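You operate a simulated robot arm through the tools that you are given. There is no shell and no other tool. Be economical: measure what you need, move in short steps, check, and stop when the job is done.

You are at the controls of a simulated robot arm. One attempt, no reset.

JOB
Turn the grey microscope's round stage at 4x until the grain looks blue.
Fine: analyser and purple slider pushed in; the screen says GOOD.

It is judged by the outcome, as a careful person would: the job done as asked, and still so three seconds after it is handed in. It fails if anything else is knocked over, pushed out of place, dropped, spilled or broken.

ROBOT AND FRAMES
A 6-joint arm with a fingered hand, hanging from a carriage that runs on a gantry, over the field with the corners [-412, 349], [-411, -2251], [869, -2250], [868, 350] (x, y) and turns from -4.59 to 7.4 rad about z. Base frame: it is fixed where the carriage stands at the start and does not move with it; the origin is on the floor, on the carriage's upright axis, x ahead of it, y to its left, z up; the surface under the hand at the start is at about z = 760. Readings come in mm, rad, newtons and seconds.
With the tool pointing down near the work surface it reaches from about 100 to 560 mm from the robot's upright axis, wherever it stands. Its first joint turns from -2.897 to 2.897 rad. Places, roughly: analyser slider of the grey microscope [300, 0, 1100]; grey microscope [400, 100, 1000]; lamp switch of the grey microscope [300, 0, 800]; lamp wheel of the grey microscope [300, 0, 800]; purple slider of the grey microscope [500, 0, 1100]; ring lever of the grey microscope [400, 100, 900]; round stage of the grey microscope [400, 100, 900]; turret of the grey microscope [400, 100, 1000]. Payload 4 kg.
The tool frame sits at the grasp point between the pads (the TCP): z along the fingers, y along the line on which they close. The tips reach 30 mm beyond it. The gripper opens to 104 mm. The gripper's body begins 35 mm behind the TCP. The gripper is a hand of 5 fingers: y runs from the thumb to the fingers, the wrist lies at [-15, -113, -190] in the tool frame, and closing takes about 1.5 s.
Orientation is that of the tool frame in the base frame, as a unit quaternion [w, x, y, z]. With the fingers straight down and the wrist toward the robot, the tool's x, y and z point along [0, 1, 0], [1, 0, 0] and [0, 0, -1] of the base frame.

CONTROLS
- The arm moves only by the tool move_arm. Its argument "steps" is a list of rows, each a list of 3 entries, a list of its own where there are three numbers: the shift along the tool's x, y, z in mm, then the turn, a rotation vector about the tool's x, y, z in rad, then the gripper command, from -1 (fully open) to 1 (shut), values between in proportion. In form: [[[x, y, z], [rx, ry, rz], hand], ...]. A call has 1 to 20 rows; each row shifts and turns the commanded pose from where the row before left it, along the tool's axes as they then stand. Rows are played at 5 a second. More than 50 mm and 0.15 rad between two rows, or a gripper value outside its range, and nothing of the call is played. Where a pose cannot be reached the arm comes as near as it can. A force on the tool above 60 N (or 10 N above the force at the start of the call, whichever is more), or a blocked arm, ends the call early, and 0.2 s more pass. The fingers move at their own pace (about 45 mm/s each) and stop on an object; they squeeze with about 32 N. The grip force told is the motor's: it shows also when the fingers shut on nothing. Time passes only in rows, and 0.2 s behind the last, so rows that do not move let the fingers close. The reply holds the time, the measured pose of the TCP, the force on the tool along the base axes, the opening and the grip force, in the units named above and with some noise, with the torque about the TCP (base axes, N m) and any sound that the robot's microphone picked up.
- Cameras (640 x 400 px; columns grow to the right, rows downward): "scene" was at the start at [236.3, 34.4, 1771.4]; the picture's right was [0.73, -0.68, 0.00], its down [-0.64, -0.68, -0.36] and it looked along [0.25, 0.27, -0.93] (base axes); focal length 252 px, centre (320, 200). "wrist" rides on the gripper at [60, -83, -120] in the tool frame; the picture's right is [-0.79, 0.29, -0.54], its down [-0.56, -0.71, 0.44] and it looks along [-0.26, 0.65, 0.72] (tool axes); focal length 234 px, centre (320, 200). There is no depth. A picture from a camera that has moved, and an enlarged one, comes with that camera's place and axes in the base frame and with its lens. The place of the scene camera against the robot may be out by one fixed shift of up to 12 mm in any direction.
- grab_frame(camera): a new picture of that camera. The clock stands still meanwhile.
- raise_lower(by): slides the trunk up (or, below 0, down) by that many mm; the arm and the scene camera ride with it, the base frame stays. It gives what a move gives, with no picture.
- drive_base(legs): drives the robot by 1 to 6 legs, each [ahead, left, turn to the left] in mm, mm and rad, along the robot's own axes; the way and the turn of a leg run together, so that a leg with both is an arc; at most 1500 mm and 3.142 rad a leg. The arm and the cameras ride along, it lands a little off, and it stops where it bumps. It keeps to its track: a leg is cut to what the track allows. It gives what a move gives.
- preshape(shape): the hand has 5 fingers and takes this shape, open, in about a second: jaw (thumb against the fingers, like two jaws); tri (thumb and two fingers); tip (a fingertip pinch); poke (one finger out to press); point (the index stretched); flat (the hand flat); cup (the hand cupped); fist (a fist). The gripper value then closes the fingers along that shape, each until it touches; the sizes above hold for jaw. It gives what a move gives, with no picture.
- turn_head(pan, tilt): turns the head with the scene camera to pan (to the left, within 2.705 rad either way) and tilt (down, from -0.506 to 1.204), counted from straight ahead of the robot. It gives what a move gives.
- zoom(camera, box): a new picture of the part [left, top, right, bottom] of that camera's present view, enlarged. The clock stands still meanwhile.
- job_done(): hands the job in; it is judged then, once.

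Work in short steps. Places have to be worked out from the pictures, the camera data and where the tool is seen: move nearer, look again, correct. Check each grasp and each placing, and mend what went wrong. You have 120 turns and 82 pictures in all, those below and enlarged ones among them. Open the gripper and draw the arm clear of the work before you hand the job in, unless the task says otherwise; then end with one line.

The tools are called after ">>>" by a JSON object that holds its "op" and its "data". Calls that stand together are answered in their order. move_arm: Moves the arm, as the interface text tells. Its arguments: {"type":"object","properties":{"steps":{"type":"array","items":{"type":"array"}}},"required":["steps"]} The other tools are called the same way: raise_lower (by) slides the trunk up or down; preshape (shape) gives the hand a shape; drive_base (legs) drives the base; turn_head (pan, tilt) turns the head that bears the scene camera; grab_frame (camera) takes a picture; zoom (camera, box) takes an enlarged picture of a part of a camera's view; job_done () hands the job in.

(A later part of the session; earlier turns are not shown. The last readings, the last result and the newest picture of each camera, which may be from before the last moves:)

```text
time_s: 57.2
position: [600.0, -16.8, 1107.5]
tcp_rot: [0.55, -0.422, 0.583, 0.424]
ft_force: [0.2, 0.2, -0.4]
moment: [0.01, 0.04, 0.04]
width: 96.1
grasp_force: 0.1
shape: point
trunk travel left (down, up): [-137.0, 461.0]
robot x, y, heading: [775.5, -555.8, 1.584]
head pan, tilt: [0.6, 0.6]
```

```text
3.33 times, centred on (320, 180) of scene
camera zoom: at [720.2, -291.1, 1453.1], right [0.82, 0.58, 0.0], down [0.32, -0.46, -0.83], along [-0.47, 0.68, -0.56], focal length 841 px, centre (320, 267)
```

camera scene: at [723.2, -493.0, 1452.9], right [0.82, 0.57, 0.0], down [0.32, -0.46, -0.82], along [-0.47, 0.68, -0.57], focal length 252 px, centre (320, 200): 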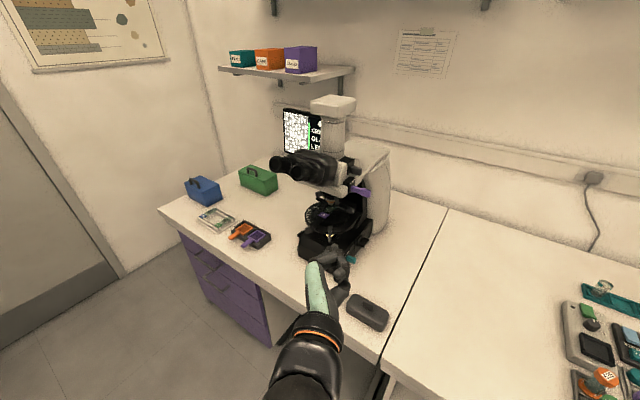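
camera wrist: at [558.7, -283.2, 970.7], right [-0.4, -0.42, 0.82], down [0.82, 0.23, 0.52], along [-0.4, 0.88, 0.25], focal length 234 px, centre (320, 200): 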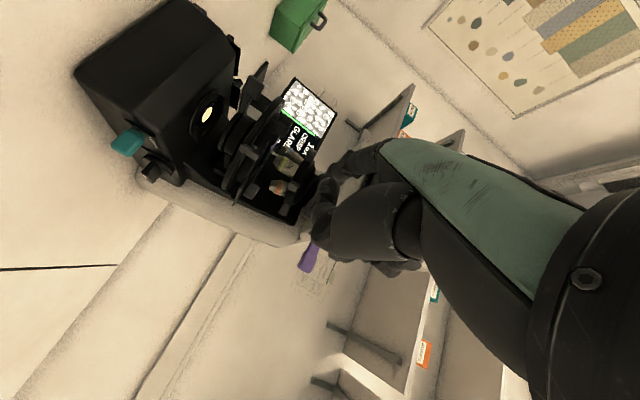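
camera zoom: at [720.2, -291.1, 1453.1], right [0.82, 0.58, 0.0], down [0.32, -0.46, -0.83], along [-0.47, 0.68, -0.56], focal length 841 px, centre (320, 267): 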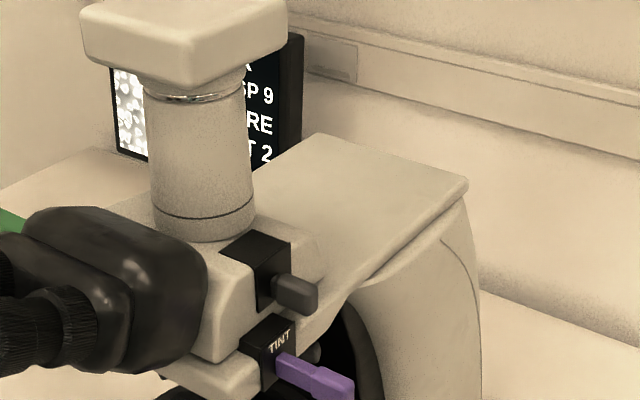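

Tip is at about (538, 26, 1094), slider end at about (513, 44, 1090). LEFT now reads 2. I advance 24 mm in y, then push left gently.

>>> {"op": "move_arm", "data": {"steps": [[[-0.3, 3.4, 11.5], [0, 0, 0], -1], [[-0.3, 3.4, 11.5], [0, 0, 0], -1], [[0.4, 9.6, -2.8], [0, 0, 0], -1], [[0.4, 9.6, -2.8], [0, 0, 0], -1], [[0, 0, 0], [0, 0, 0], -1]]}}

>>> {"op": "zoom", "data": {"camera": "wrist", "box": [200, 80, 400, 280]}}

```text
time_s: 58.4
position: [580.0, 6.8, 1106.2]
tcp_rot: [0.55, -0.422, 0.582, 0.425]
ft_force: [2.0, -0.7, 0.3]
moment: [-0.02, 0.01, -0.02]
width: 95.9
grasp_force: 0.1
shape: point
trunk travel left (down, up): [-137.0, 461.0]
robot x, y, heading: [777.1, -556.8, 1.584]
head pan, tilt: [0.6, 0.6]
```

```text
2.00 times, centred on (300, 180) of wrist
camera zoom: at [622.8, -132.0, 1046.8], right [-0.4, -0.42, 0.82], down [0.82, 0.23, 0.52], along [-0.41, 0.88, 0.25], focal length 468 px, centre (360, 240)
```

zoom: 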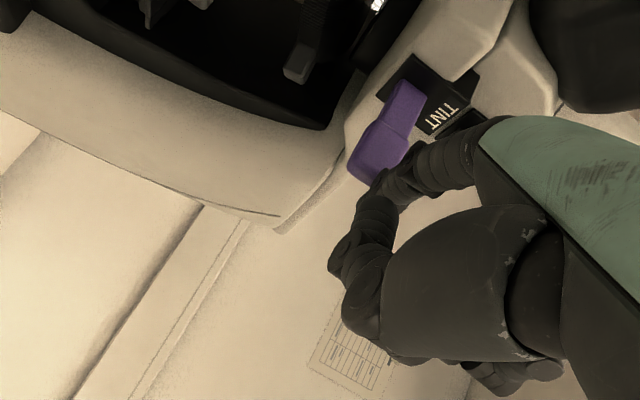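

Just in contact (2 N). I push another 28 mm.

>>> {"op": "move_arm", "data": {"steps": [[[0.3, 6.7, -2.0], [0, 0, 0], -1], [[0.3, 6.7, -2.0], [0, 0, 0], -1], [[0.3, 6.7, -2.0], [0, 0, 0], -1], [[0.3, 6.7, -2.0], [0, 0, 0], -1], [[0, 0, 0], [0, 0, 0], -1]]}}

>>> {"op": "zoom", "data": {"camera": "wrist", "box": [200, 80, 400, 280]}}

```text
time_s: 59.6
position: [551.5, 7.8, 1105.2]
tcp_rot: [0.551, -0.422, 0.583, 0.423]
ft_force: [4.7, -2.3, 0.3]
moment: [-0.01, 0.02, 0.0]
width: 95.9
grasp_force: 0.1
shape: point
trunk travel left (down, up): [-137.0, 461.0]
robot x, y, heading: [778.4, -557.9, 1.583]
head pan, tilt: [0.6, 0.6]
```

```text
2.00 times, centred on (300, 180) of wrist
camera zoom: at [595.4, -131.9, 1046.7], right [-0.4, -0.42, 0.82], down [0.82, 0.23, 0.52], along [-0.41, 0.88, 0.25], focal length 468 px, centre (360, 240)
```

zoom: 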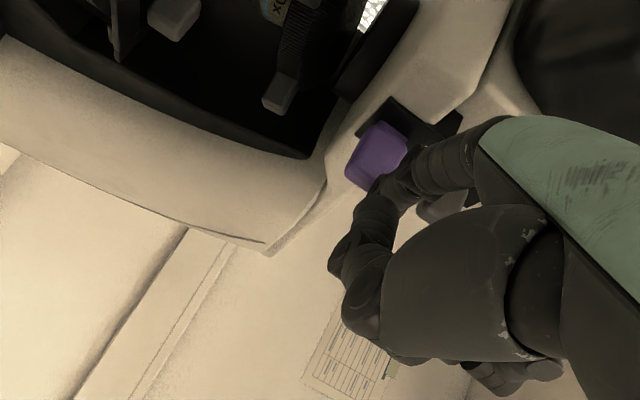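

Knob has almost reached the box. I push a bit further until it resists.

>>> {"op": "move_arm", "data": {"steps": [[[0.1, 3.8, -1.1], [0, 0, 0], -1], [[0.1, 3.8, -1.1], [0, 0, 0], -1], [[0, 0, 0], [0, 0, 0], -1]]}}

```text
time_s: 60.4
position: [544.8, 5.5, 1106.0]
tcp_rot: [0.55, -0.422, 0.582, 0.424]
ft_force: [9.7, -4.9, 2.8]
moment: [0.01, -0.02, -0.02]
width: 96.1
grasp_force: 0.0
shape: point
trunk travel left (down, up): [-137.0, 461.0]
robot x, y, heading: [775.2, -558.5, 1.584]
head pan, tilt: [0.6, 0.6]
```

>>> {"op": "move_arm", "data": {"steps": [[[0.1, 3.8, -1.1], [0, 0, 0], -1], [[0.1, 2.9, -0.8], [0, 0, 0], -1], [[0, 0, 0], [0, 0, 0], -1]]}}

>>> {"op": "zoom", "data": {"camera": "wrist", "box": [200, 80, 400, 280]}}

```text
time_s: 61.2
position: [537.7, 7.1, 1104.8]
tcp_rot: [0.55, -0.423, 0.583, 0.423]
ft_force: [12.6, -8.3, 0.2]
moment: [-0.1, -0.11, 0.1]
width: 96.2
grasp_force: 0.0
shape: point
trunk travel left (down, up): [-137.0, 461.0]
robot x, y, heading: [774.9, -556.7, 1.583]
head pan, tilt: [0.6, 0.6]
```

```text
2.00 times, centred on (300, 180) of wrist
camera zoom: at [581.7, -132.6, 1046.0], right [-0.4, -0.42, 0.82], down [0.82, 0.23, 0.52], along [-0.41, 0.88, 0.25], focal length 468 px, centre (360, 240)
```

zoom: 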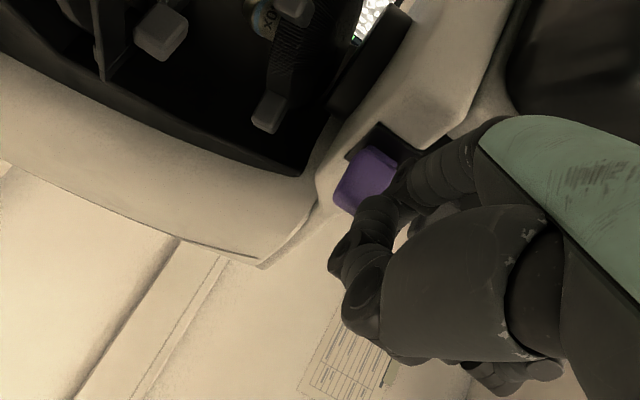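

The purple knob sits against the box. I release to the right, back out, and read the screen.

>>> {"op": "move_arm", "data": {"steps": [[[-0.4, -9.6, 2.8], [0, 0, 0], -1], [[-0.4, -9.6, 2.8], [0, 0, 0], -1], [[-0.4, -9.6, 2.8], [0, 0, 0], -1]]}}

>>> {"op": "drive_base", "data": {"legs": [[-300, 0, 0]]}}

>>> {"op": "grab_frame", "data": {"camera": "scene"}}

>>> {"op": "zoom", "data": {"camera": "scene", "box": [270, 100, 390, 220]}}

```text
time_s: 62.0
position: [566.1, 8.1, 1105.8]
tcp_rot: [0.55, -0.423, 0.582, 0.424]
ft_force: [0.8, 0.2, 0.4]
moment: [0.01, -0.01, 0.02]
width: 96.1
grasp_force: 0.0
shape: point
trunk travel left (down, up): [-137.0, 461.0]
robot x, y, heading: [777.9, -558.2, 1.586]
head pan, tilt: [0.6, 0.6]
```

```text
time_s: 64.0
position: [573.0, -285.3, 1105.8]
tcp_rot: [0.551, -0.421, 0.584, 0.423]
ft_force: [1.2, 0.4, -0.1]
moment: [0.01, -0.01, -0.06]
width: 95.6
grasp_force: 0.0
shape: point
trunk travel left (down, up): [-137.0, 461.0]
robot x, y, heading: [779.1, -854.0, 1.582]
head pan, tilt: [0.6, 0.6]
```

```text
39 pictures are left
camera scene: at [724.6, -583.9, 1452.9], right [0.82, 0.57, 0.0], down [0.32, -0.46, -0.82], along [-0.47, 0.68, -0.57], focal length 252 px, centre (320, 200)
```

scene: 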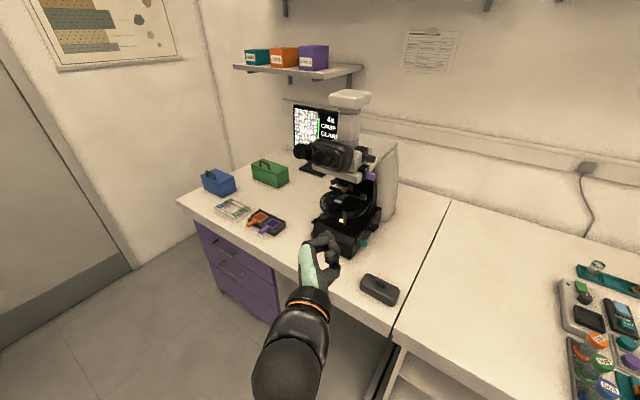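

```text
3.33 times, centred on (330, 160) of scene
camera zoom: at [724.6, -583.9, 1452.9], right [0.82, 0.57, 0.0], down [0.32, -0.46, -0.82], along [-0.47, 0.68, -0.57], focal length 841 px, centre (287, 333)
```

zoom: 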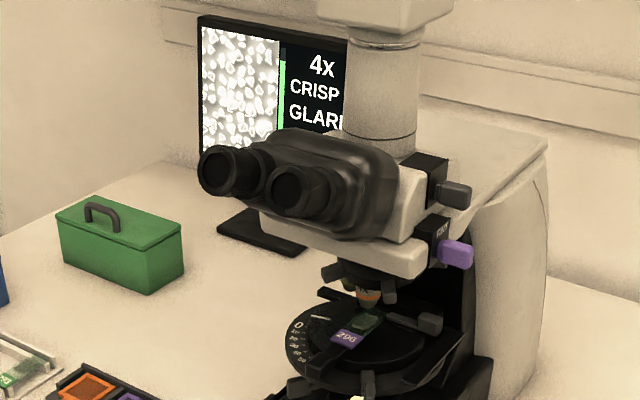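

Purple is in, still 4x. For the analyser on the left I turn the whole robot to the right so that the finger points along +X, then travel to the left side.

>>> {"op": "drive_base", "data": {"legs": [[0, 0, -1.28], [-1040, 322, 0]]}}

>>> {"op": "turn_head", "data": {"pan": 0.45, "tilt": 0.5}}

>>> {"op": "grab_frame", "data": {"camera": "scene"}}

```text
time_s: 72.8
position: [193.5, -471.5, 1106.4]
tcp_rot: [0.695, 0.02, 0.719, 0.002]
ft_force: [0.2, 0.3, -0.2]
moment: [0.02, -0.02, 0.01]
width: 96.1
grasp_force: 0.0
shape: point
trunk travel left (down, up): [-137.0, 461.0]
robot x, y, heading: [-300.0, -819.0, 0.272]
head pan, tilt: [0.6, 0.6]
```

```text
time_s: 73.5
position: [193.4, -471.3, 1105.4]
tcp_rot: [0.695, 0.02, 0.719, 0.001]
ft_force: [-0.1, 1.2, -0.5]
moment: [0.0, -0.01, 0.02]
width: 95.8
grasp_force: 0.1
shape: point
trunk travel left (down, up): [-137.0, 461.0]
robot x, y, heading: [-295.5, -819.4, 0.273]
head pan, tilt: [0.45, 0.499]
```

```text
37 pictures are left
camera scene: at [-38.3, -711.4, 1462.1], right [0.66, -0.75, 0.0], down [-0.36, -0.32, -0.88], along [0.66, 0.58, -0.48], focal length 252 px, centre (320, 200)
```

scene: 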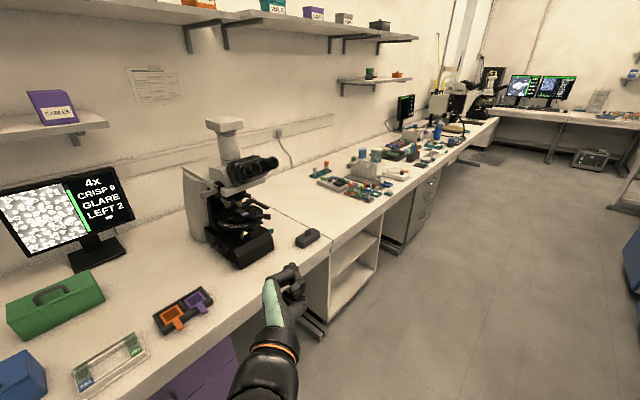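

Hand points +X, tip at about (217, -400, 1091). I drive to put it just short of the grey slider's left end (~(233, 44, 1093)), with a check before.

>>> {"op": "drive_base", "data": {"legs": [[92, 410, 0]]}}

>>> {"op": "turn_head", "data": {"pan": 0.2, "tilt": 0.6}}

>>> {"op": "grab_frame", "data": {"camera": "scene"}}

>>> {"op": "grab_frame", "data": {"camera": "wrist"}}

```text
time_s: 76.1
position: [169.8, -49.2, 1105.0]
tcp_rot: [0.695, 0.02, 0.719, 0.002]
ft_force: [0.2, 0.0, 0.2]
moment: [-0.02, 0.0, -0.02]
width: 96.0
grasp_force: 0.0
shape: point
trunk travel left (down, up): [-137.0, 461.0]
robot x, y, heading: [-321.4, -397.0, 0.274]
head pan, tilt: [0.45, 0.499]
```

```text
time_s: 76.9
position: [169.7, -48.8, 1105.2]
tcp_rot: [0.695, 0.02, 0.719, 0.002]
ft_force: [0.5, -0.5, 0.0]
moment: [0.01, 0.01, 0.01]
width: 96.0
grasp_force: 0.1
shape: point
trunk travel left (down, up): [-137.0, 461.0]
robot x, y, heading: [-318.4, -394.1, 0.274]
head pan, tilt: [0.201, 0.6]
```

```text
36 pictures are left
camera scene: at [-52.0, -309.0, 1453.0], right [0.46, -0.89, 0.0], down [-0.5, -0.26, -0.83], along [0.73, 0.38, -0.56], focal length 252 px, centre (320, 200)
```

scene: 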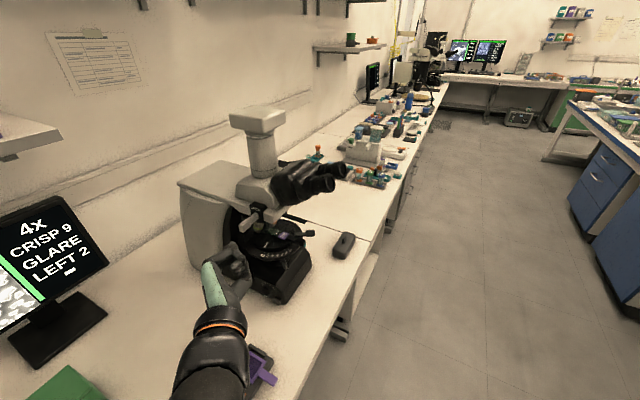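

```text
35 pictures are left
camera wrist: at [45.4, -126.9, 1046.6], right [-0.51, 0.28, 0.82], down [0.44, -0.73, 0.52], along [0.74, 0.62, 0.25], focal length 234 px, centre (320, 200)
```

wrist: 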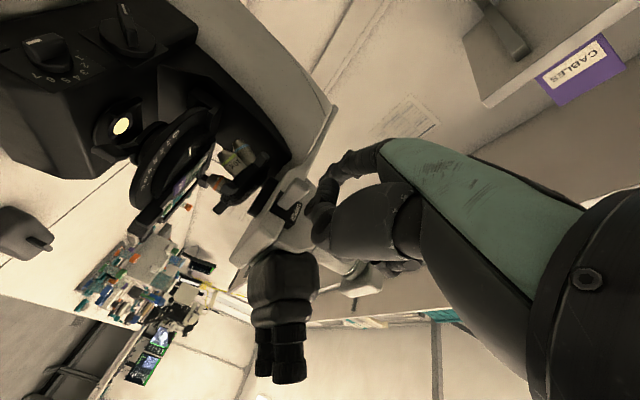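

>>> {"op": "zoom", "data": {"camera": "wrist", "box": [230, 130, 390, 290]}}

>>> {"op": "zoom", "data": {"camera": "scene", "box": [190, 180, 310, 270]}}

```text
2.50 times, centred on (310, 210) of wrist
camera zoom: at [45.4, -126.9, 1046.6], right [-0.51, 0.28, 0.82], down [0.44, -0.73, 0.52], along [0.74, 0.62, 0.25], focal length 585 px, centre (345, 175)
```

zoom: 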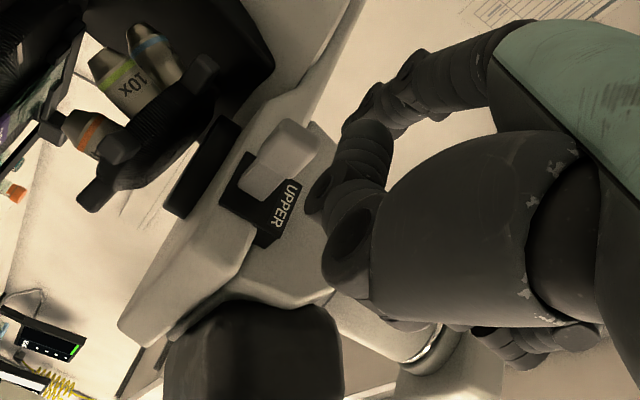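

```text
4.44 times, centred on (250, 225) of scene
camera zoom: at [-52.0, -309.0, 1453.0], right [0.46, -0.89, 0.0], down [-0.5, -0.26, -0.83], along [0.73, 0.38, -0.56], focal length 1121 px, centre (631, 89)
```

zoom: 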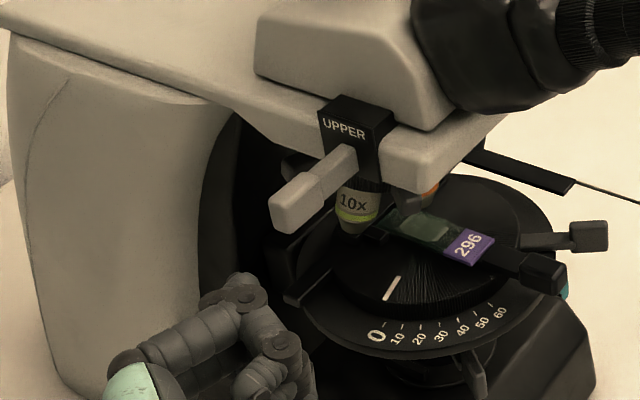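

The grey "UPPER" slider's end is about (243, 38, 1088). I align the tip in y and z and advance 40 mm along +X.

>>> {"op": "move_arm", "data": {"steps": [[[2, 8, 0], [0, 0, 0], -1], [[1, 9, 0], [0, 0, 0], -1], [[0, 0, 12], [0, 0, 0], -1], [[0, 0, 12], [0, 0, 0], -1], [[0, 0, 10], [0, 0, 0], -1], [[0, 0, 0], [0, 0, 0], -1]]}}

>>> {"op": "zoom", "data": {"camera": "scene", "box": [190, 180, 310, 270]}}

```text
time_s: 78.3
position: [204.3, -32.5, 1100.8]
tcp_rot: [0.695, 0.02, 0.719, 0.002]
ft_force: [-0.8, 0.1, 0.2]
moment: [-0.03, 0.02, 0.01]
width: 96.3
grasp_force: 0.0
shape: point
trunk travel left (down, up): [-137.0, 461.0]
robot x, y, heading: [-323.7, -396.8, 0.272]
head pan, tilt: [0.201, 0.6]
```

```text
4.44 times, centred on (250, 225) of scene
camera zoom: at [-52.0, -309.1, 1453.0], right [0.46, -0.89, 0.0], down [-0.5, -0.26, -0.83], along [0.73, 0.38, -0.56], focal length 1121 px, centre (631, 89)
```

zoom: 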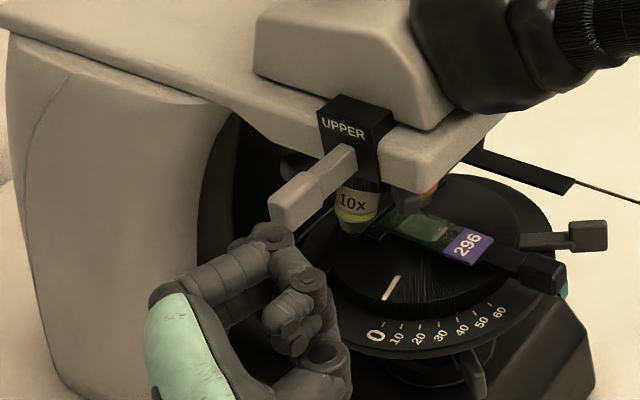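

Index tip is at about (228, 38, 1087), hidden under the other fingers. I continue in small rows along +X and watch for contact.

>>> {"op": "move_arm", "data": {"steps": [[[0, 0, 8], [0, 0, 0], -1], [[0, 0, 8], [0, 0, 0], -1], [[0, 0, 8], [0, 0, 0], -1], [[0, 0, 0], [0, 0, 0], -1]]}}

>>> {"op": "zoom", "data": {"camera": "scene", "box": [190, 180, 310, 270]}}

```text
time_s: 79.3
position: [228.6, -32.2, 1101.4]
tcp_rot: [0.694, 0.019, 0.719, 0.002]
ft_force: [-0.6, 0.7, 1.0]
moment: [-0.01, 0.04, -0.04]
width: 0.1
grasp_force: 0.0
shape: point
trunk travel left (down, up): [-137.0, 461.0]
robot x, y, heading: [-322.4, -394.5, 0.272]
head pan, tilt: [0.201, 0.6]
```

```text
4.44 times, centred on (250, 225) of scene
camera zoom: at [-51.9, -309.1, 1453.0], right [0.46, -0.89, 0.0], down [-0.5, -0.26, -0.83], along [0.73, 0.38, -0.56], focal length 1121 px, centre (631, 89)
```

zoom: 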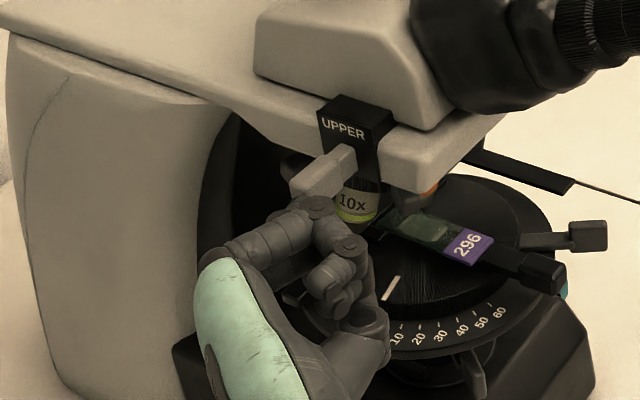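

The slider is going in. I go on until it resists.

>>> {"op": "move_arm", "data": {"steps": [[[0, 0, 7], [0, 0, 0], -1], [[0, 0, 7], [0, 0, 0], -1], [[0, 0, 5], [0, 0, 0], -1], [[0, 0, 0], [0, 0, 0], -1]]}}

>>> {"op": "zoom", "data": {"camera": "scene", "box": [190, 180, 310, 270]}}

```text
time_s: 80.3
position: [241.4, -35.3, 1099.0]
tcp_rot: [0.695, 0.02, 0.719, 0.002]
ft_force: [-32.7, -12.1, 9.6]
moment: [0.55, 0.1, 2.0]
width: 0.0
grasp_force: 0.1
shape: point
trunk travel left (down, up): [-137.0, 461.0]
robot x, y, heading: [-323.9, -394.4, 0.28]
head pan, tilt: [0.201, 0.6]
```

```text
4.44 times, centred on (250, 225) of scene
camera zoom: at [-55.2, -310.1, 1452.1], right [0.46, -0.89, 0.0], down [-0.51, -0.26, -0.82], along [0.73, 0.38, -0.57], focal length 1121 px, centre (631, 89)
```

zoom: 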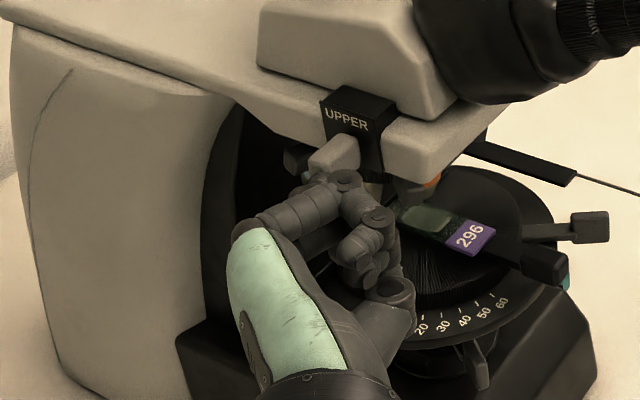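

It resists at 33 N with the knob at the box – fully in. I back off along -X and then away, and look at the whole.

>>> {"op": "move_arm", "data": {"steps": [[[0, 0, -10], [0, 0, 0], -1], [[0, 0, -20], [0, 0, 0], -1], [[0, 0, -20], [0, 0, 0], -1], [[0, 0, 0], [0, 0, 0], -1]]}}

>>> {"op": "drive_base", "data": {"legs": [[-80, -330, 0]]}}

>>> {"op": "turn_head", "data": {"pan": 0.6, "tilt": 0.55}}

>>> {"op": "grab_frame", "data": {"camera": "scene"}}

```text
time_s: 81.3
position: [197.0, -34.3, 1102.2]
tcp_rot: [0.694, 0.019, 0.72, 0.001]
ft_force: [-0.5, -0.4, -0.9]
moment: [0.01, 0.02, 0.0]
width: 0.0
grasp_force: 0.1
shape: point
trunk travel left (down, up): [-137.0, 461.0]
robot x, y, heading: [-321.8, -398.3, 0.271]
head pan, tilt: [0.201, 0.6]
```

```text
time_s: 83.5
position: [206.1, -370.7, 1102.7]
tcp_rot: [0.695, 0.019, 0.719, 0.003]
ft_force: [0.0, 0.1, -0.2]
moment: [-0.02, 0.01, 0.02]
width: 0.1
grasp_force: 0.1
shape: point
trunk travel left (down, up): [-137.0, 461.0]
robot x, y, heading: [-310.4, -734.3, 0.275]
head pan, tilt: [0.201, 0.6]
```

```text
time_s: 84.3
position: [205.9, -369.3, 1102.2]
tcp_rot: [0.695, 0.019, 0.719, 0.003]
ft_force: [-0.1, 0.2, -0.4]
moment: [-0.03, -0.01, -0.01]
width: 0.2
grasp_force: 0.1
shape: point
trunk travel left (down, up): [-137.0, 461.0]
robot x, y, heading: [-314.8, -732.6, 0.28]
head pan, tilt: [0.6, 0.55]
```

```text
29 pictures are left
camera scene: at [-63.8, -615.8, 1457.5], right [0.77, -0.64, 0.0], down [-0.33, -0.4, -0.85], along [0.55, 0.66, -0.52], focal length 252 px, centre (320, 200)
```

scene: 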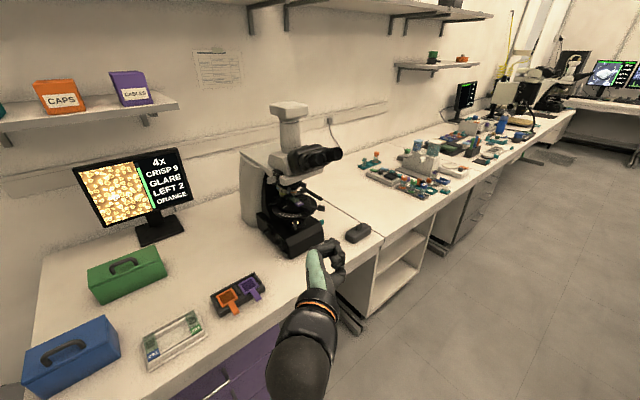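

Now it reads 4x, CRISP 9, GLARE, LEFT 2, ORANGE. I zoom in on the screen.

>>> {"op": "zoom", "data": {"camera": "scene", "box": [65, 140, 205, 240]}}

>>> {"op": "zoom", "data": {"camera": "scene", "box": [248, 185, 338, 260]}}

```text
4.00 times, centred on (135, 190) of scene
camera zoom: at [-63.8, -615.8, 1457.5], right [0.77, -0.64, 0.0], down [-0.33, -0.4, -0.85], along [0.55, 0.66, -0.52], focal length 1009 px, centre (1060, 240)
```

zoom: 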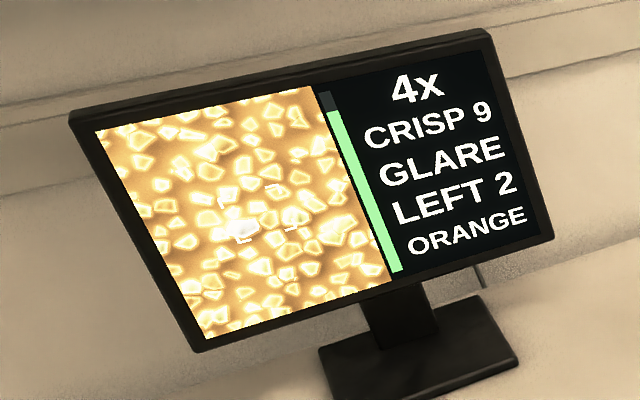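

```text
5.33 times, centred on (293, 222) of scene
camera zoom: at [-63.8, -615.8, 1457.5], right [0.77, -0.64, 0.0], down [-0.33, -0.4, -0.85], along [0.55, 0.66, -0.52], focal length 1345 px, centre (464, 80)
```

zoom: 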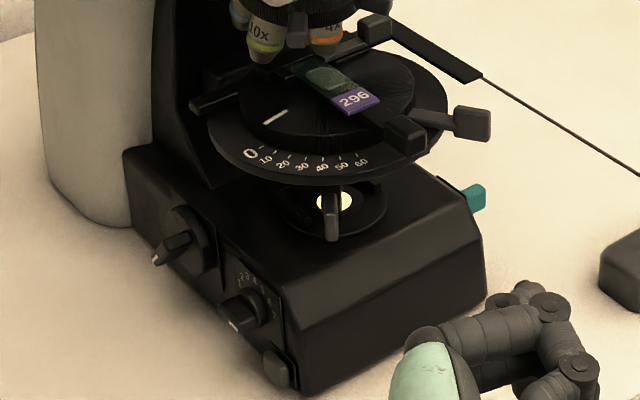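

Remaining: GLARE (lamp wheel) and colour. I look closely at the lamp wheel.

>>> {"op": "zoom", "data": {"camera": "scene", "box": [266, 222, 306, 262]}}

```text
10.00 times, centred on (286, 242) of scene
camera zoom: at [-63.8, -615.8, 1457.5], right [0.77, -0.64, 0.0], down [-0.33, -0.4, -0.85], along [0.55, 0.66, -0.52], focal length 2522 px, centre (660, -220)
```

zoom: 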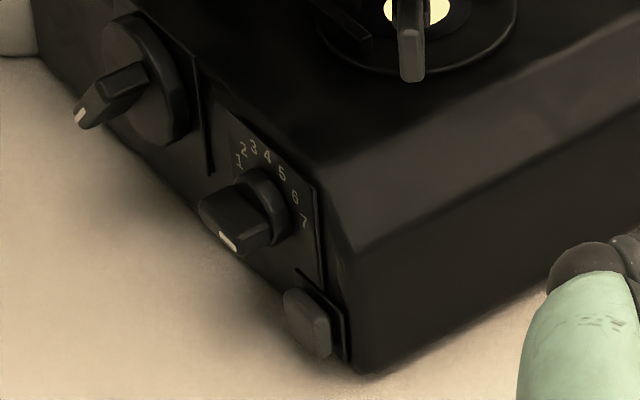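

The wheel's mark points front (toward 7, maximum), numbers running 1 at the rear-up to 7 at the front; wheel at about (270, 27, 836). Pressing the bar's rear end down turns it lower, and stays away from the switch. I lower trunk and arm, then drive in.

>>> {"op": "raise_lower", "data": {"by": -130}}

>>> {"op": "move_arm", "data": {"steps": [[[30, 0, 0], [0, 0, 0], -1], [[30, 0, 0], [0, 0, 0], -1], [[25, 0, 0], [0, 0, 0], -1], [[0, 0, 0], [0, 0, 0], -1]]}}

>>> {"op": "drive_base", "data": {"legs": [[97, 285, 0]]}}

>>> {"op": "turn_head", "data": {"pan": 0.2, "tilt": 0.7}}

>>> {"op": "grab_frame", "data": {"camera": "scene"}}

```text
time_s: 85.9
position: [205.8, -368.7, 973.2]
tcp_rot: [0.695, 0.018, 0.719, 0.003]
ft_force: [0.7, 0.4, 0.1]
moment: [0.01, 0.0, -0.01]
width: 0.0
grasp_force: 0.1
shape: point
trunk travel left (down, up): [-7.0, 591.0]
robot x, y, heading: [-310.2, -733.6, 0.277]
head pan, tilt: [0.6, 0.55]
```

```text
time_s: 86.9
position: [205.1, -365.5, 887.2]
tcp_rot: [0.694, 0.019, 0.72, 0.003]
ft_force: [0.7, 0.2, 0.3]
moment: [-0.02, 0.03, -0.01]
width: 0.0
grasp_force: 0.1
shape: point
trunk travel left (down, up): [-7.0, 591.0]
robot x, y, heading: [-310.8, -732.9, 0.273]
head pan, tilt: [0.6, 0.55]
```

```text
time_s: 89.0
position: [220.0, -65.1, 886.4]
tcp_rot: [0.695, 0.02, 0.719, 0.002]
ft_force: [0.9, 1.3, 0.5]
moment: [0.03, 0.04, 0.0]
width: 0.0
grasp_force: 0.1
shape: point
trunk travel left (down, up): [-7.0, 591.0]
robot x, y, heading: [-293.8, -432.9, 0.271]
head pan, tilt: [0.6, 0.55]
```

```text
time_s: 89.8
position: [219.7, -65.3, 885.9]
tcp_rot: [0.695, 0.02, 0.719, 0.002]
ft_force: [-0.4, -0.2, 0.9]
moment: [-0.02, 0.01, 0.0]
width: 0.3
grasp_force: 0.1
shape: point
trunk travel left (down, up): [-7.0, 591.0]
robot x, y, heading: [-295.9, -432.6, 0.273]
head pan, tilt: [0.201, 0.7]
```

```text
25 pictures are left
camera scene: at [-30.2, -344.6, 1314.4], right [0.46, -0.89, 0.0], down [-0.57, -0.29, -0.77], along [0.68, 0.35, -0.64], focal length 252 px, centre (320, 200)
```

scene: 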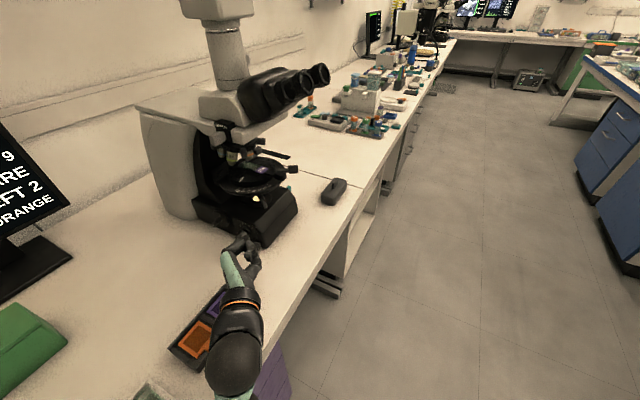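

Tip at about (244, 6, 872). A wrist look at the wheel from here.

>>> {"op": "zoom", "data": {"camera": "wrist", "box": [200, 80, 400, 280]}}

```text
2.00 times, centred on (300, 180) of wrist
camera zoom: at [95.5, -143.3, 827.5], right [-0.51, 0.28, 0.82], down [0.44, -0.73, 0.52], along [0.74, 0.62, 0.25], focal length 468 px, centre (360, 240)
```

zoom: 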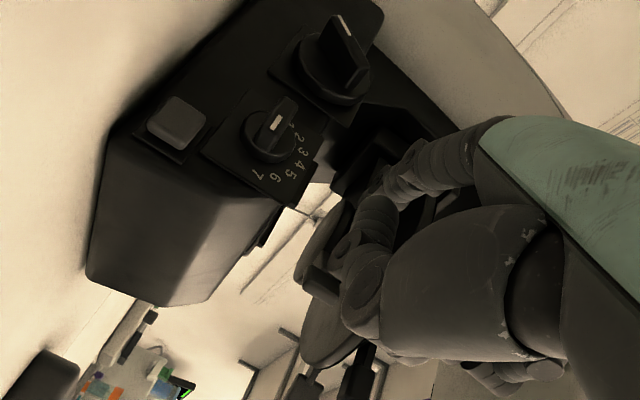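

>>> {"op": "zoom", "data": {"camera": "wrist", "box": [255, 95, 305, 145]}}

```text
8.00 times, centred on (280, 120) of wrist
camera zoom: at [95.5, -143.3, 827.5], right [-0.51, 0.28, 0.82], down [0.44, -0.73, 0.52], along [0.74, 0.62, 0.25], focal length 1873 px, centre (640, 840)
```

zoom: 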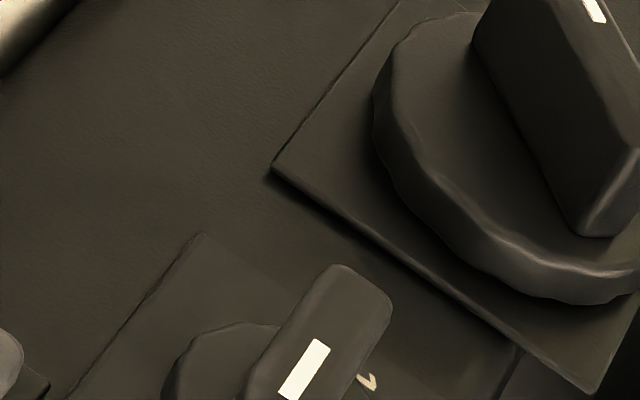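

>>> {"op": "zoom", "data": {"camera": "wrist", "box": [248, 130, 312, 170]}}

```text
10.00 times, centred on (280, 150) of wrist
camera zoom: at [95.5, -143.3, 827.5], right [-0.51, 0.28, 0.82], down [0.44, -0.73, 0.52], along [0.74, 0.62, 0.25], focal length 2342 px, centre (720, 700)
```

zoom: 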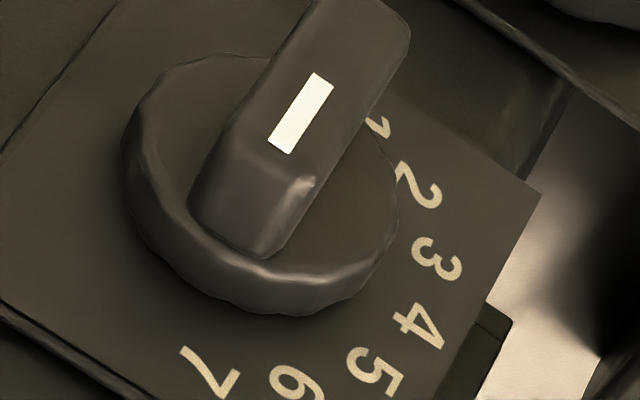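

The pointer end faces front, slightly past 7. The wheel centre from the wrist view is about (277, 33, 823), the bar about 30 mm long. I place the fingertip over its rear end, then come down to it.

>>> {"op": "move_arm", "data": {"steps": [[[0, 20, 0], [0, 0, 0], -1], [[0, 21, 0], [0, 0, 0], -1], [[0, 0, 18], [0, 0, 0], -1], [[9, 0, 0], [0, 0, 0], -1], [[9, 0, 0], [0, 0, 0], -1], [[0, 0, 0], [0, 0, 0], -1]]}}

>>> {"op": "zoom", "data": {"camera": "wrist", "box": [240, 100, 360, 220]}}

```text
time_s: 91.2
position: [238.6, -22.8, 869.8]
tcp_rot: [0.694, 0.02, 0.719, 0.002]
ft_force: [-0.1, -0.1, 0.7]
moment: [-0.02, 0.01, 0.01]
width: 0.0
grasp_force: 0.0
shape: point
trunk travel left (down, up): [-7.0, 591.0]
robot x, y, heading: [-292.5, -430.2, 0.276]
head pan, tilt: [0.201, 0.7]
```

```text
3.33 times, centred on (300, 160) of wrist
camera zoom: at [114.7, -101.4, 810.4], right [-0.51, 0.28, 0.82], down [0.44, -0.73, 0.52], along [0.74, 0.62, 0.25], focal length 781 px, centre (387, 333)
```

zoom: 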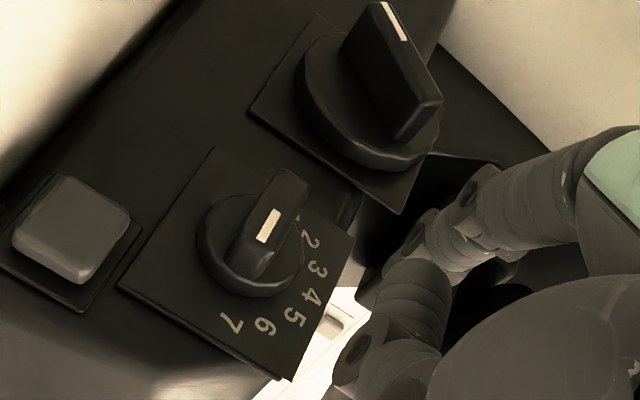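

Tip is about 23 mm above the bar. I shift 4 mm rearward and press down in small rows.

>>> {"op": "move_arm", "data": {"steps": [[[0, 4, 0], [0, 0, 0], -1], [[6, 0, 0], [0, 0, 0], -1], [[6, 0, 0], [0, 0, 0], -1], [[4, 0, 0], [0, 0, 0], -1], [[4, 0, 0], [0, 0, 0], -1], [[4, 0, 0], [0, 0, 0], -1], [[0, 0, 0], [0, 0, 0], -1]]}}

>>> {"op": "zoom", "data": {"camera": "wrist", "box": [240, 100, 360, 220]}}

```text
time_s: 92.8
position: [237.8, -20.8, 845.1]
tcp_rot: [0.694, 0.02, 0.719, 0.001]
ft_force: [-0.9, 0.2, 0.9]
moment: [-0.02, 0.03, 0.04]
width: 0.0
grasp_force: 0.1
shape: point
trunk travel left (down, up): [-7.0, 591.0]
robot x, y, heading: [-299.0, -431.4, 0.275]
head pan, tilt: [0.201, 0.7]
```

```text
3.33 times, centred on (300, 160) of wrist
camera zoom: at [113.9, -98.2, 786.2], right [-0.51, 0.28, 0.82], down [0.44, -0.73, 0.52], along [0.74, 0.62, 0.25], focal length 781 px, centre (387, 333)
```

zoom: 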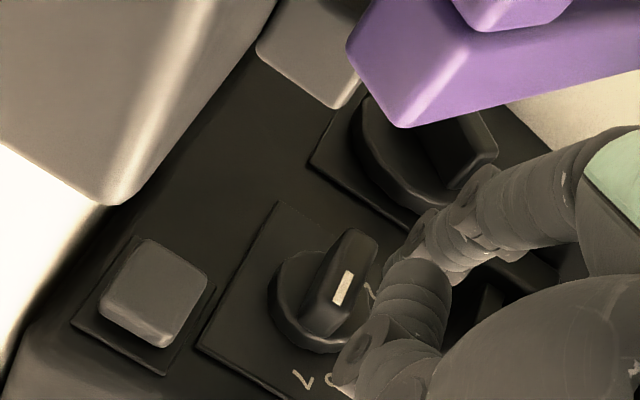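

The wrist is getting close to the tray with the purple piece on the bench, so I must not go lower like this. I raise 30 mm and pitch the hand down by 0.5 rad to lift the wrist away.

>>> {"op": "move_arm", "data": {"steps": [[[-15, 0, 0], [0, 0, 0], -1], [[-15, 0, 0], [0, 0, 0], -1], [[0, 0, 0], [0, 0.125, 0], -1], [[0, 0, 0], [0, 0.125, 0], -1], [[0, 0, 0], [0, 0.125, 0], -1], [[0, 0, 0], [0, 0.125, 0], -1], [[0, 0, 0], [0, 0, 0], -1]]}}

>>> {"op": "grab_frame", "data": {"camera": "wrist"}}

>>> {"op": "grab_frame", "data": {"camera": "scene"}}

```text
time_s: 94.5
position: [239.6, -21.3, 874.5]
tcp_rot: [0.495, 0.019, 0.869, 0.007]
ft_force: [-0.1, -0.4, -0.3]
moment: [0.01, 0.01, -0.01]
width: 0.0
grasp_force: 0.0
shape: point
trunk travel left (down, up): [-7.0, 591.0]
robot x, y, heading: [-294.2, -431.8, 0.268]
head pan, tilt: [0.201, 0.7]
```

```text
19 pictures are left
camera wrist: at [102.2, -100.1, 881.3], right [-0.06, 0.26, 0.96], down [0.64, -0.73, 0.24], along [0.77, 0.63, -0.13], focal length 234 px, centre (320, 200)
```

wrist: 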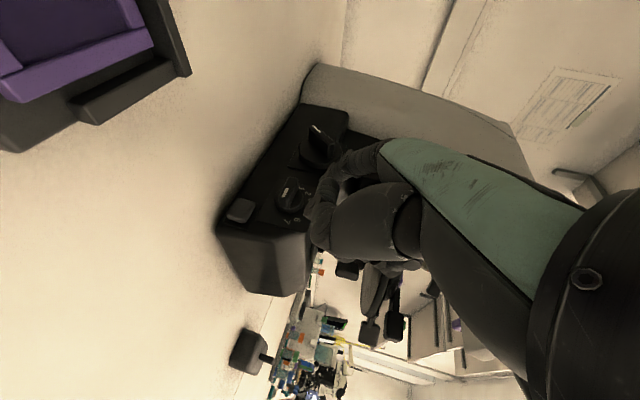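

```text
18 pictures are left
camera scene: at [-30.6, -344.6, 1314.3], right [0.46, -0.89, 0.0], down [-0.57, -0.29, -0.76], along [0.68, 0.35, -0.64], focal length 252 px, centre (320, 200)
```

scene: 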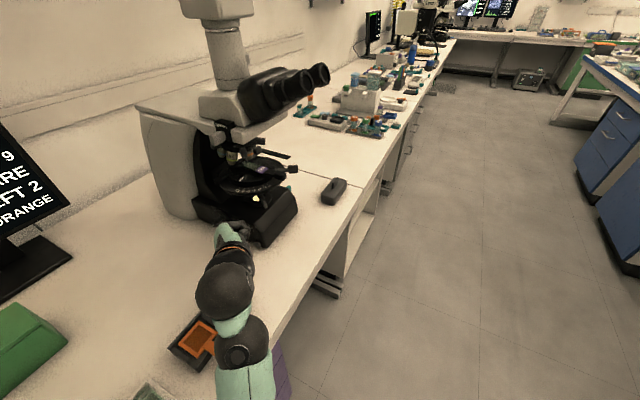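

The tray is untouched and the wrist is clear now. Tip is at about (253, 50, 850). I move it over the bar's rear end and press down in 5 mm rows.

>>> {"op": "move_arm", "data": {"steps": [[[2.6, -2, 7.3], [0, 0, 0], -1], [[2.6, -2, 7.3], [0, 0, 0], -1], [[4.3, 0, 2.6], [0, 0, 0], -1], [[4.3, 0, 2.6], [0, 0, 0], -1], [[4.3, 0, 2.6], [0, 0, 0], -1], [[0, 0, 0], [0, 0, 0], -1]]}}

>>> {"op": "zoom", "data": {"camera": "wrist", "box": [240, 120, 360, 240]}}

```text
time_s: 95.8
position: [247.3, -24.2, 848.3]
tcp_rot: [0.494, 0.019, 0.869, 0.007]
ft_force: [-0.7, -0.8, 2.0]
moment: [0.06, -0.02, 0.04]
width: 0.2
grasp_force: 0.0
shape: point
trunk travel left (down, up): [-7.0, 591.0]
robot x, y, heading: [-298.8, -430.7, 0.274]
head pan, tilt: [0.201, 0.7]
```

```text
3.33 times, centred on (300, 180) of wrist
camera zoom: at [112.2, -103.5, 854.7], right [-0.06, 0.26, 0.96], down [0.64, -0.73, 0.24], along [0.77, 0.63, -0.13], focal length 781 px, centre (387, 267)
```

zoom: 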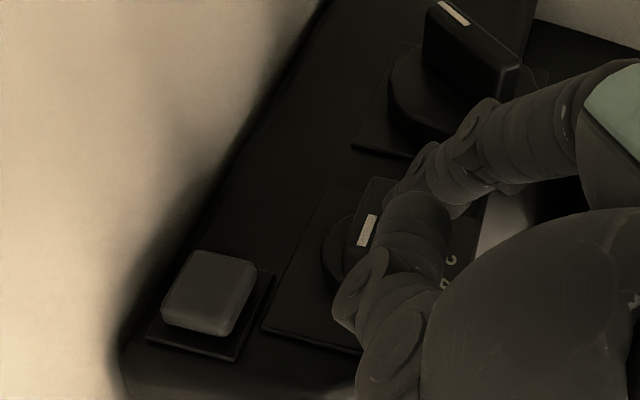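

Contact begins (2 N). I press down another 8 mm and view the screen.

>>> {"op": "move_arm", "data": {"steps": [[[3.4, 0, 2], [0, 0, 0], -1], [[3.4, 0, 2], [0, 0, 0], -1], [[0, 0, 0], [0, 0, 0], -1]]}}

>>> {"op": "turn_head", "data": {"pan": 0.55, "tilt": 0.55}}

>>> {"op": "grab_frame", "data": {"camera": "scene"}}

```text
time_s: 96.7
position: [249.6, -22.4, 840.4]
tcp_rot: [0.495, 0.019, 0.869, 0.005]
ft_force: [-4.2, -0.2, 1.0]
moment: [0.11, 0.02, 0.27]
width: 0.2
grasp_force: 0.0
shape: point
trunk travel left (down, up): [-7.0, 591.0]
robot x, y, heading: [-296.9, -429.8, 0.277]
head pan, tilt: [0.201, 0.7]
```

```text
time_s: 97.5
position: [247.9, -24.8, 839.5]
tcp_rot: [0.495, 0.019, 0.869, 0.007]
ft_force: [-3.6, -1.1, 1.5]
moment: [0.1, 0.03, 0.31]
width: 0.1
grasp_force: 0.1
shape: point
trunk travel left (down, up): [-7.0, 591.0]
robot x, y, heading: [-298.1, -432.6, 0.27]
head pan, tilt: [0.55, 0.55]
```

```text
16 pictures are left
camera scene: at [-45.2, -317.7, 1327.3], right [0.73, -0.68, 0.0], down [-0.36, -0.38, -0.85], along [0.58, 0.62, -0.52], focal length 252 px, centre (320, 200)
```

scene: 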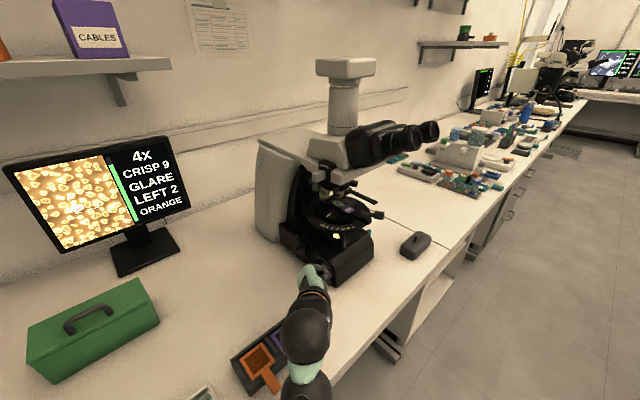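

Still GLARE. I ease off the disc (-X 3 mm) and press 10 mm further.

>>> {"op": "move_arm", "data": {"steps": [[[4.2, 0, 0.7], [0, 0, 0], -1], [[4.2, 0, 0.8], [0, 0, 0], -1], [[2, 0, 1.2], [0, 0, 0], -1], [[0, 0, 0], [0, 0, 0], -1]]}}

>>> {"op": "zoom", "data": {"camera": "wrist", "box": [240, 120, 360, 240]}}

```text
time_s: 98.5
position: [245.2, -24.3, 830.3]
tcp_rot: [0.495, 0.019, 0.869, 0.006]
ft_force: [-0.6, -1.1, 0.2]
moment: [-0.01, 0.01, -0.01]
width: 0.0
grasp_force: 0.1
shape: point
trunk travel left (down, up): [-7.0, 591.0]
robot x, y, heading: [-295.0, -427.9, 0.273]
head pan, tilt: [0.55, 0.55]
```

```text
3.33 times, centred on (300, 180) of wrist
camera zoom: at [109.0, -103.0, 836.2], right [-0.06, 0.26, 0.96], down [0.64, -0.73, 0.24], along [0.77, 0.63, -0.13], focal length 781 px, centre (387, 267)
```

zoom: 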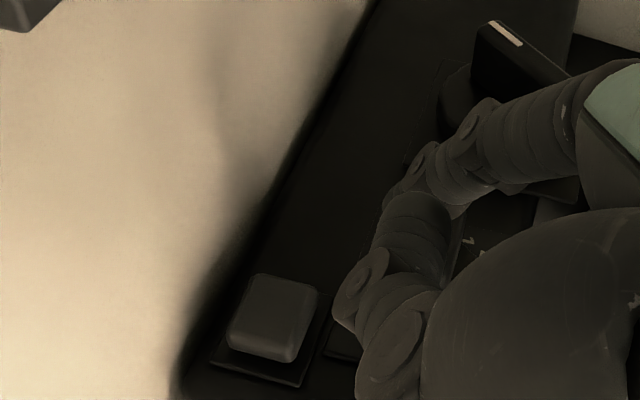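

The wheel is hidden behind the finger. I check the screen.

>>> {"op": "zoom", "data": {"camera": "scene", "box": [0, 120, 200, 260]}}

```text
2.86 times, centred on (100, 190) of scene
camera zoom: at [-44.7, -317.6, 1327.5], right [0.73, -0.68, 0.0], down [-0.36, -0.38, -0.85], along [0.58, 0.63, -0.52], focal length 721 px, centre (949, 229)
```

zoom: 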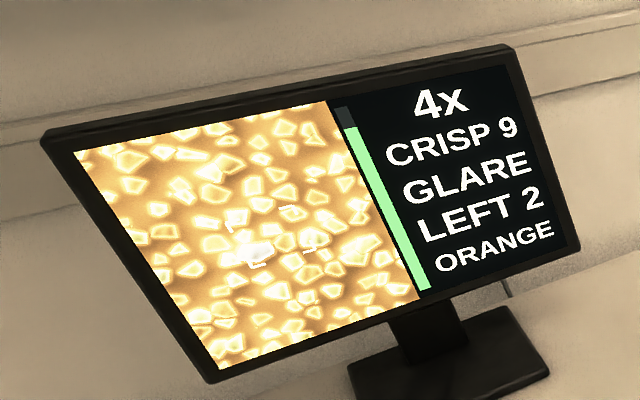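

Still GLARE. I retract the finger along -X and up, then look at the wheel.

>>> {"op": "move_arm", "data": {"steps": [[[6.4, 0, -10.7], [0, 0, 0], -1], [[6.4, 0, -10.7], [0, 0, 0], -1], [[-17, 0, -10], [0, 0, 0], -1], [[-17, 0, -10], [0, 0, 0], -1], [[0, 0, 0], [0, 0, 0], -1]]}}

>>> {"op": "zoom", "data": {"camera": "wrist", "box": [230, 130, 350, 250]}}

```text
time_s: 99.7
position: [220.2, -23.8, 869.9]
tcp_rot: [0.494, 0.019, 0.869, 0.006]
ft_force: [-1.2, -0.3, -0.3]
moment: [0.01, -0.01, 0.0]
width: 0.0
grasp_force: 0.0
shape: point
trunk travel left (down, up): [-7.0, 591.0]
robot x, y, heading: [-295.3, -431.5, 0.273]
head pan, tilt: [0.55, 0.55]
```

```text
3.33 times, centred on (290, 190) of wrist
camera zoom: at [84.2, -102.7, 876.2], right [-0.06, 0.26, 0.96], down [0.64, -0.73, 0.24], along [0.77, 0.63, -0.13], focal length 781 px, centre (420, 233)
```

zoom: 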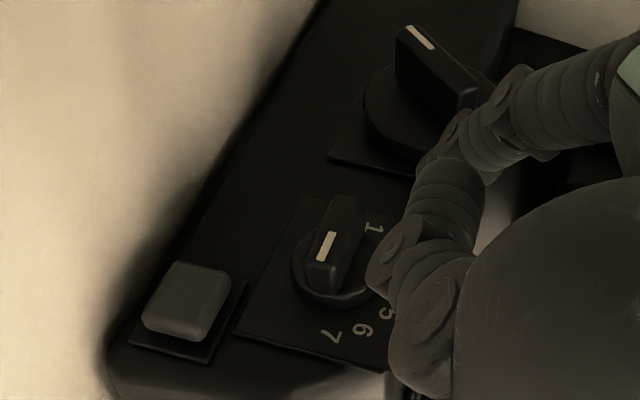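

The wheel only turned a little; the fingertip was too far out in x (it slid off the bar's outer face). The bar centre is about (265, 30, 824). I come again with the tip at x≈270 and follow an arc over the bar's rear end.

>>> {"op": "move_arm", "data": {"steps": [[[-6.9, -6, -4.1], [0, 0, 0], -1], [[-9.2, 0, 15.5], [0, 0, 0], -1], [[-9.2, 0, 15.5], [0, 0, 0], -1], [[6.9, 0, 4.1], [0, 0, 0], -1], [[6, 0, 3.6], [0, 0, 0], -1], [[6, 5, 3.6], [0, 0, 0], -1], [[4.3, 2, 2.6], [0, 0, 0], -1], [[0, 0, 0], [0, 0, 0], -1]]}}

>>> {"op": "zoom", "data": {"camera": "scene", "box": [0, 120, 200, 260]}}

```text
time_s: 101.5
position: [257.5, -24.4, 851.4]
tcp_rot: [0.496, 0.019, 0.868, 0.007]
ft_force: [-0.8, -1.3, 4.0]
moment: [0.25, -0.02, 0.07]
width: 0.0
grasp_force: 0.1
shape: point
trunk travel left (down, up): [-7.0, 591.0]
robot x, y, heading: [-299.2, -427.2, 0.27]
head pan, tilt: [0.55, 0.55]
```

```text
2.86 times, centred on (100, 190) of scene
camera zoom: at [-44.6, -317.6, 1327.6], right [0.73, -0.68, 0.0], down [-0.36, -0.38, -0.85], along [0.58, 0.63, -0.52], focal length 721 px, centre (949, 229)
```

zoom: 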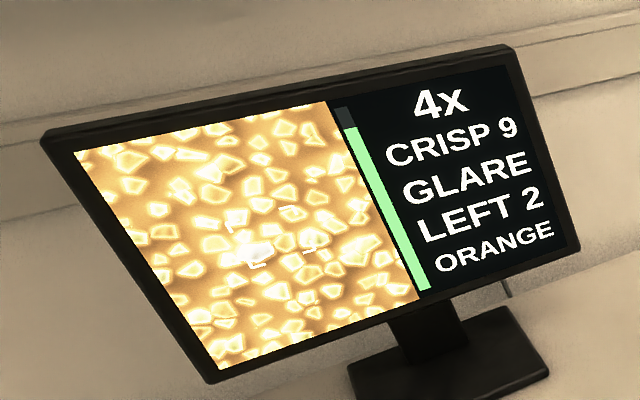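

4 N of contact, no change on the screen yet. I continue the arc down by 13 mm.

>>> {"op": "move_arm", "data": {"steps": [[[3.4, 0, 2.0], [0, 0, 0], -1], [[4.3, 0, 2.6], [0, 0, 0], -1], [[3.4, -1, 2.0], [0, 0, 0], -1], [[0, 0, 0], [0, 0, 0], -1]]}}

```text
time_s: 102.5
position: [256.4, -22.8, 836.1]
tcp_rot: [0.494, 0.018, 0.869, 0.005]
ft_force: [-0.2, 6.4, 2.8]
moment: [0.25, -0.06, 0.07]
width: 0.1
grasp_force: 0.2
shape: point
trunk travel left (down, up): [-7.0, 591.0]
robot x, y, heading: [-296.3, -429.8, 0.273]
head pan, tilt: [0.55, 0.55]
```

The contact force has swung toward +y, consistent with the bar having turned about 60°. I check the screen.

>>> {"op": "zoom", "data": {"camera": "scene", "box": [0, 120, 200, 260]}}

```text
2.86 times, centred on (100, 190) of scene
camera zoom: at [-44.6, -316.6, 1327.6], right [0.73, -0.68, 0.0], down [-0.36, -0.38, -0.85], along [0.58, 0.63, -0.52], focal length 721 px, centre (949, 229)
```

zoom: 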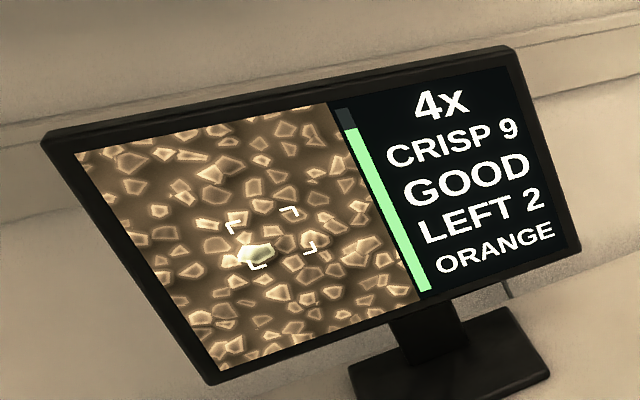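

GOOD now. I release the wheel (rearward, then -X), drive clear, flatten the pitch to about 0.24 and bring the robot back in front, facing +Y, for the stage handle (block at about (375, -23, 956)).

>>> {"op": "move_arm", "data": {"steps": [[[0, 6, 0], [0, 0, 0], -1], [[7.6, 3, -12.9], [0, 0, 0], -1], [[7.6, 0, -12.9], [0, 0, 0], -1], [[7.6, 0, -12.9], [0, 0, 0], -1], [[-17, 0, -10], [0, 0, 0], -1], [[-17, 0, -10], [0, 0, 0], -1], [[0, 0, 0], [0, 0, 0], -1]]}}

>>> {"op": "drive_base", "data": {"legs": [[-113, -404, 0], [927, -260, 0], [0, 0, 1.297]]}}

>>> {"op": "move_arm", "data": {"steps": [[[0, 0, 0], [0, -0.15, 0], -1], [[0, 0, 0], [0, -0.148, 0], -1], [[0, 0, 0], [0, 0, 0], -1]]}}

```text
time_s: 104.1
position: [211.2, -16.3, 878.2]
tcp_rot: [0.495, 0.019, 0.869, 0.006]
ft_force: [0.1, 0.0, -0.5]
moment: [-0.01, 0.0, 0.0]
width: 0.0
grasp_force: 0.1
shape: point
trunk travel left (down, up): [-7.0, 591.0]
robot x, y, heading: [-295.2, -431.7, 0.275]
head pan, tilt: [0.55, 0.55]
```

```text
time_s: 114.5
position: [418.6, -248.8, 877.7]
tcp_rot: [0.391, -0.507, 0.706, 0.303]
ft_force: [0.1, 0.2, 0.0]
moment: [0.02, 0.0, 0.01]
width: 0.0
grasp_force: 0.2
shape: point
trunk travel left (down, up): [-7.0, 591.0]
robot x, y, heading: [675.6, -853.4, 1.567]
head pan, tilt: [0.55, 0.55]
```

```text
time_s: 115.3
position: [419.6, -249.7, 878.1]
tcp_rot: [0.493, -0.457, 0.638, 0.376]
ft_force: [0.0, 0.7, 0.1]
moment: [-0.02, -0.01, 0.0]
width: 0.2
grasp_force: 0.1
shape: point
trunk travel left (down, up): [-7.0, 591.0]
robot x, y, heading: [678.2, -854.5, 1.564]
head pan, tilt: [0.55, 0.55]
```

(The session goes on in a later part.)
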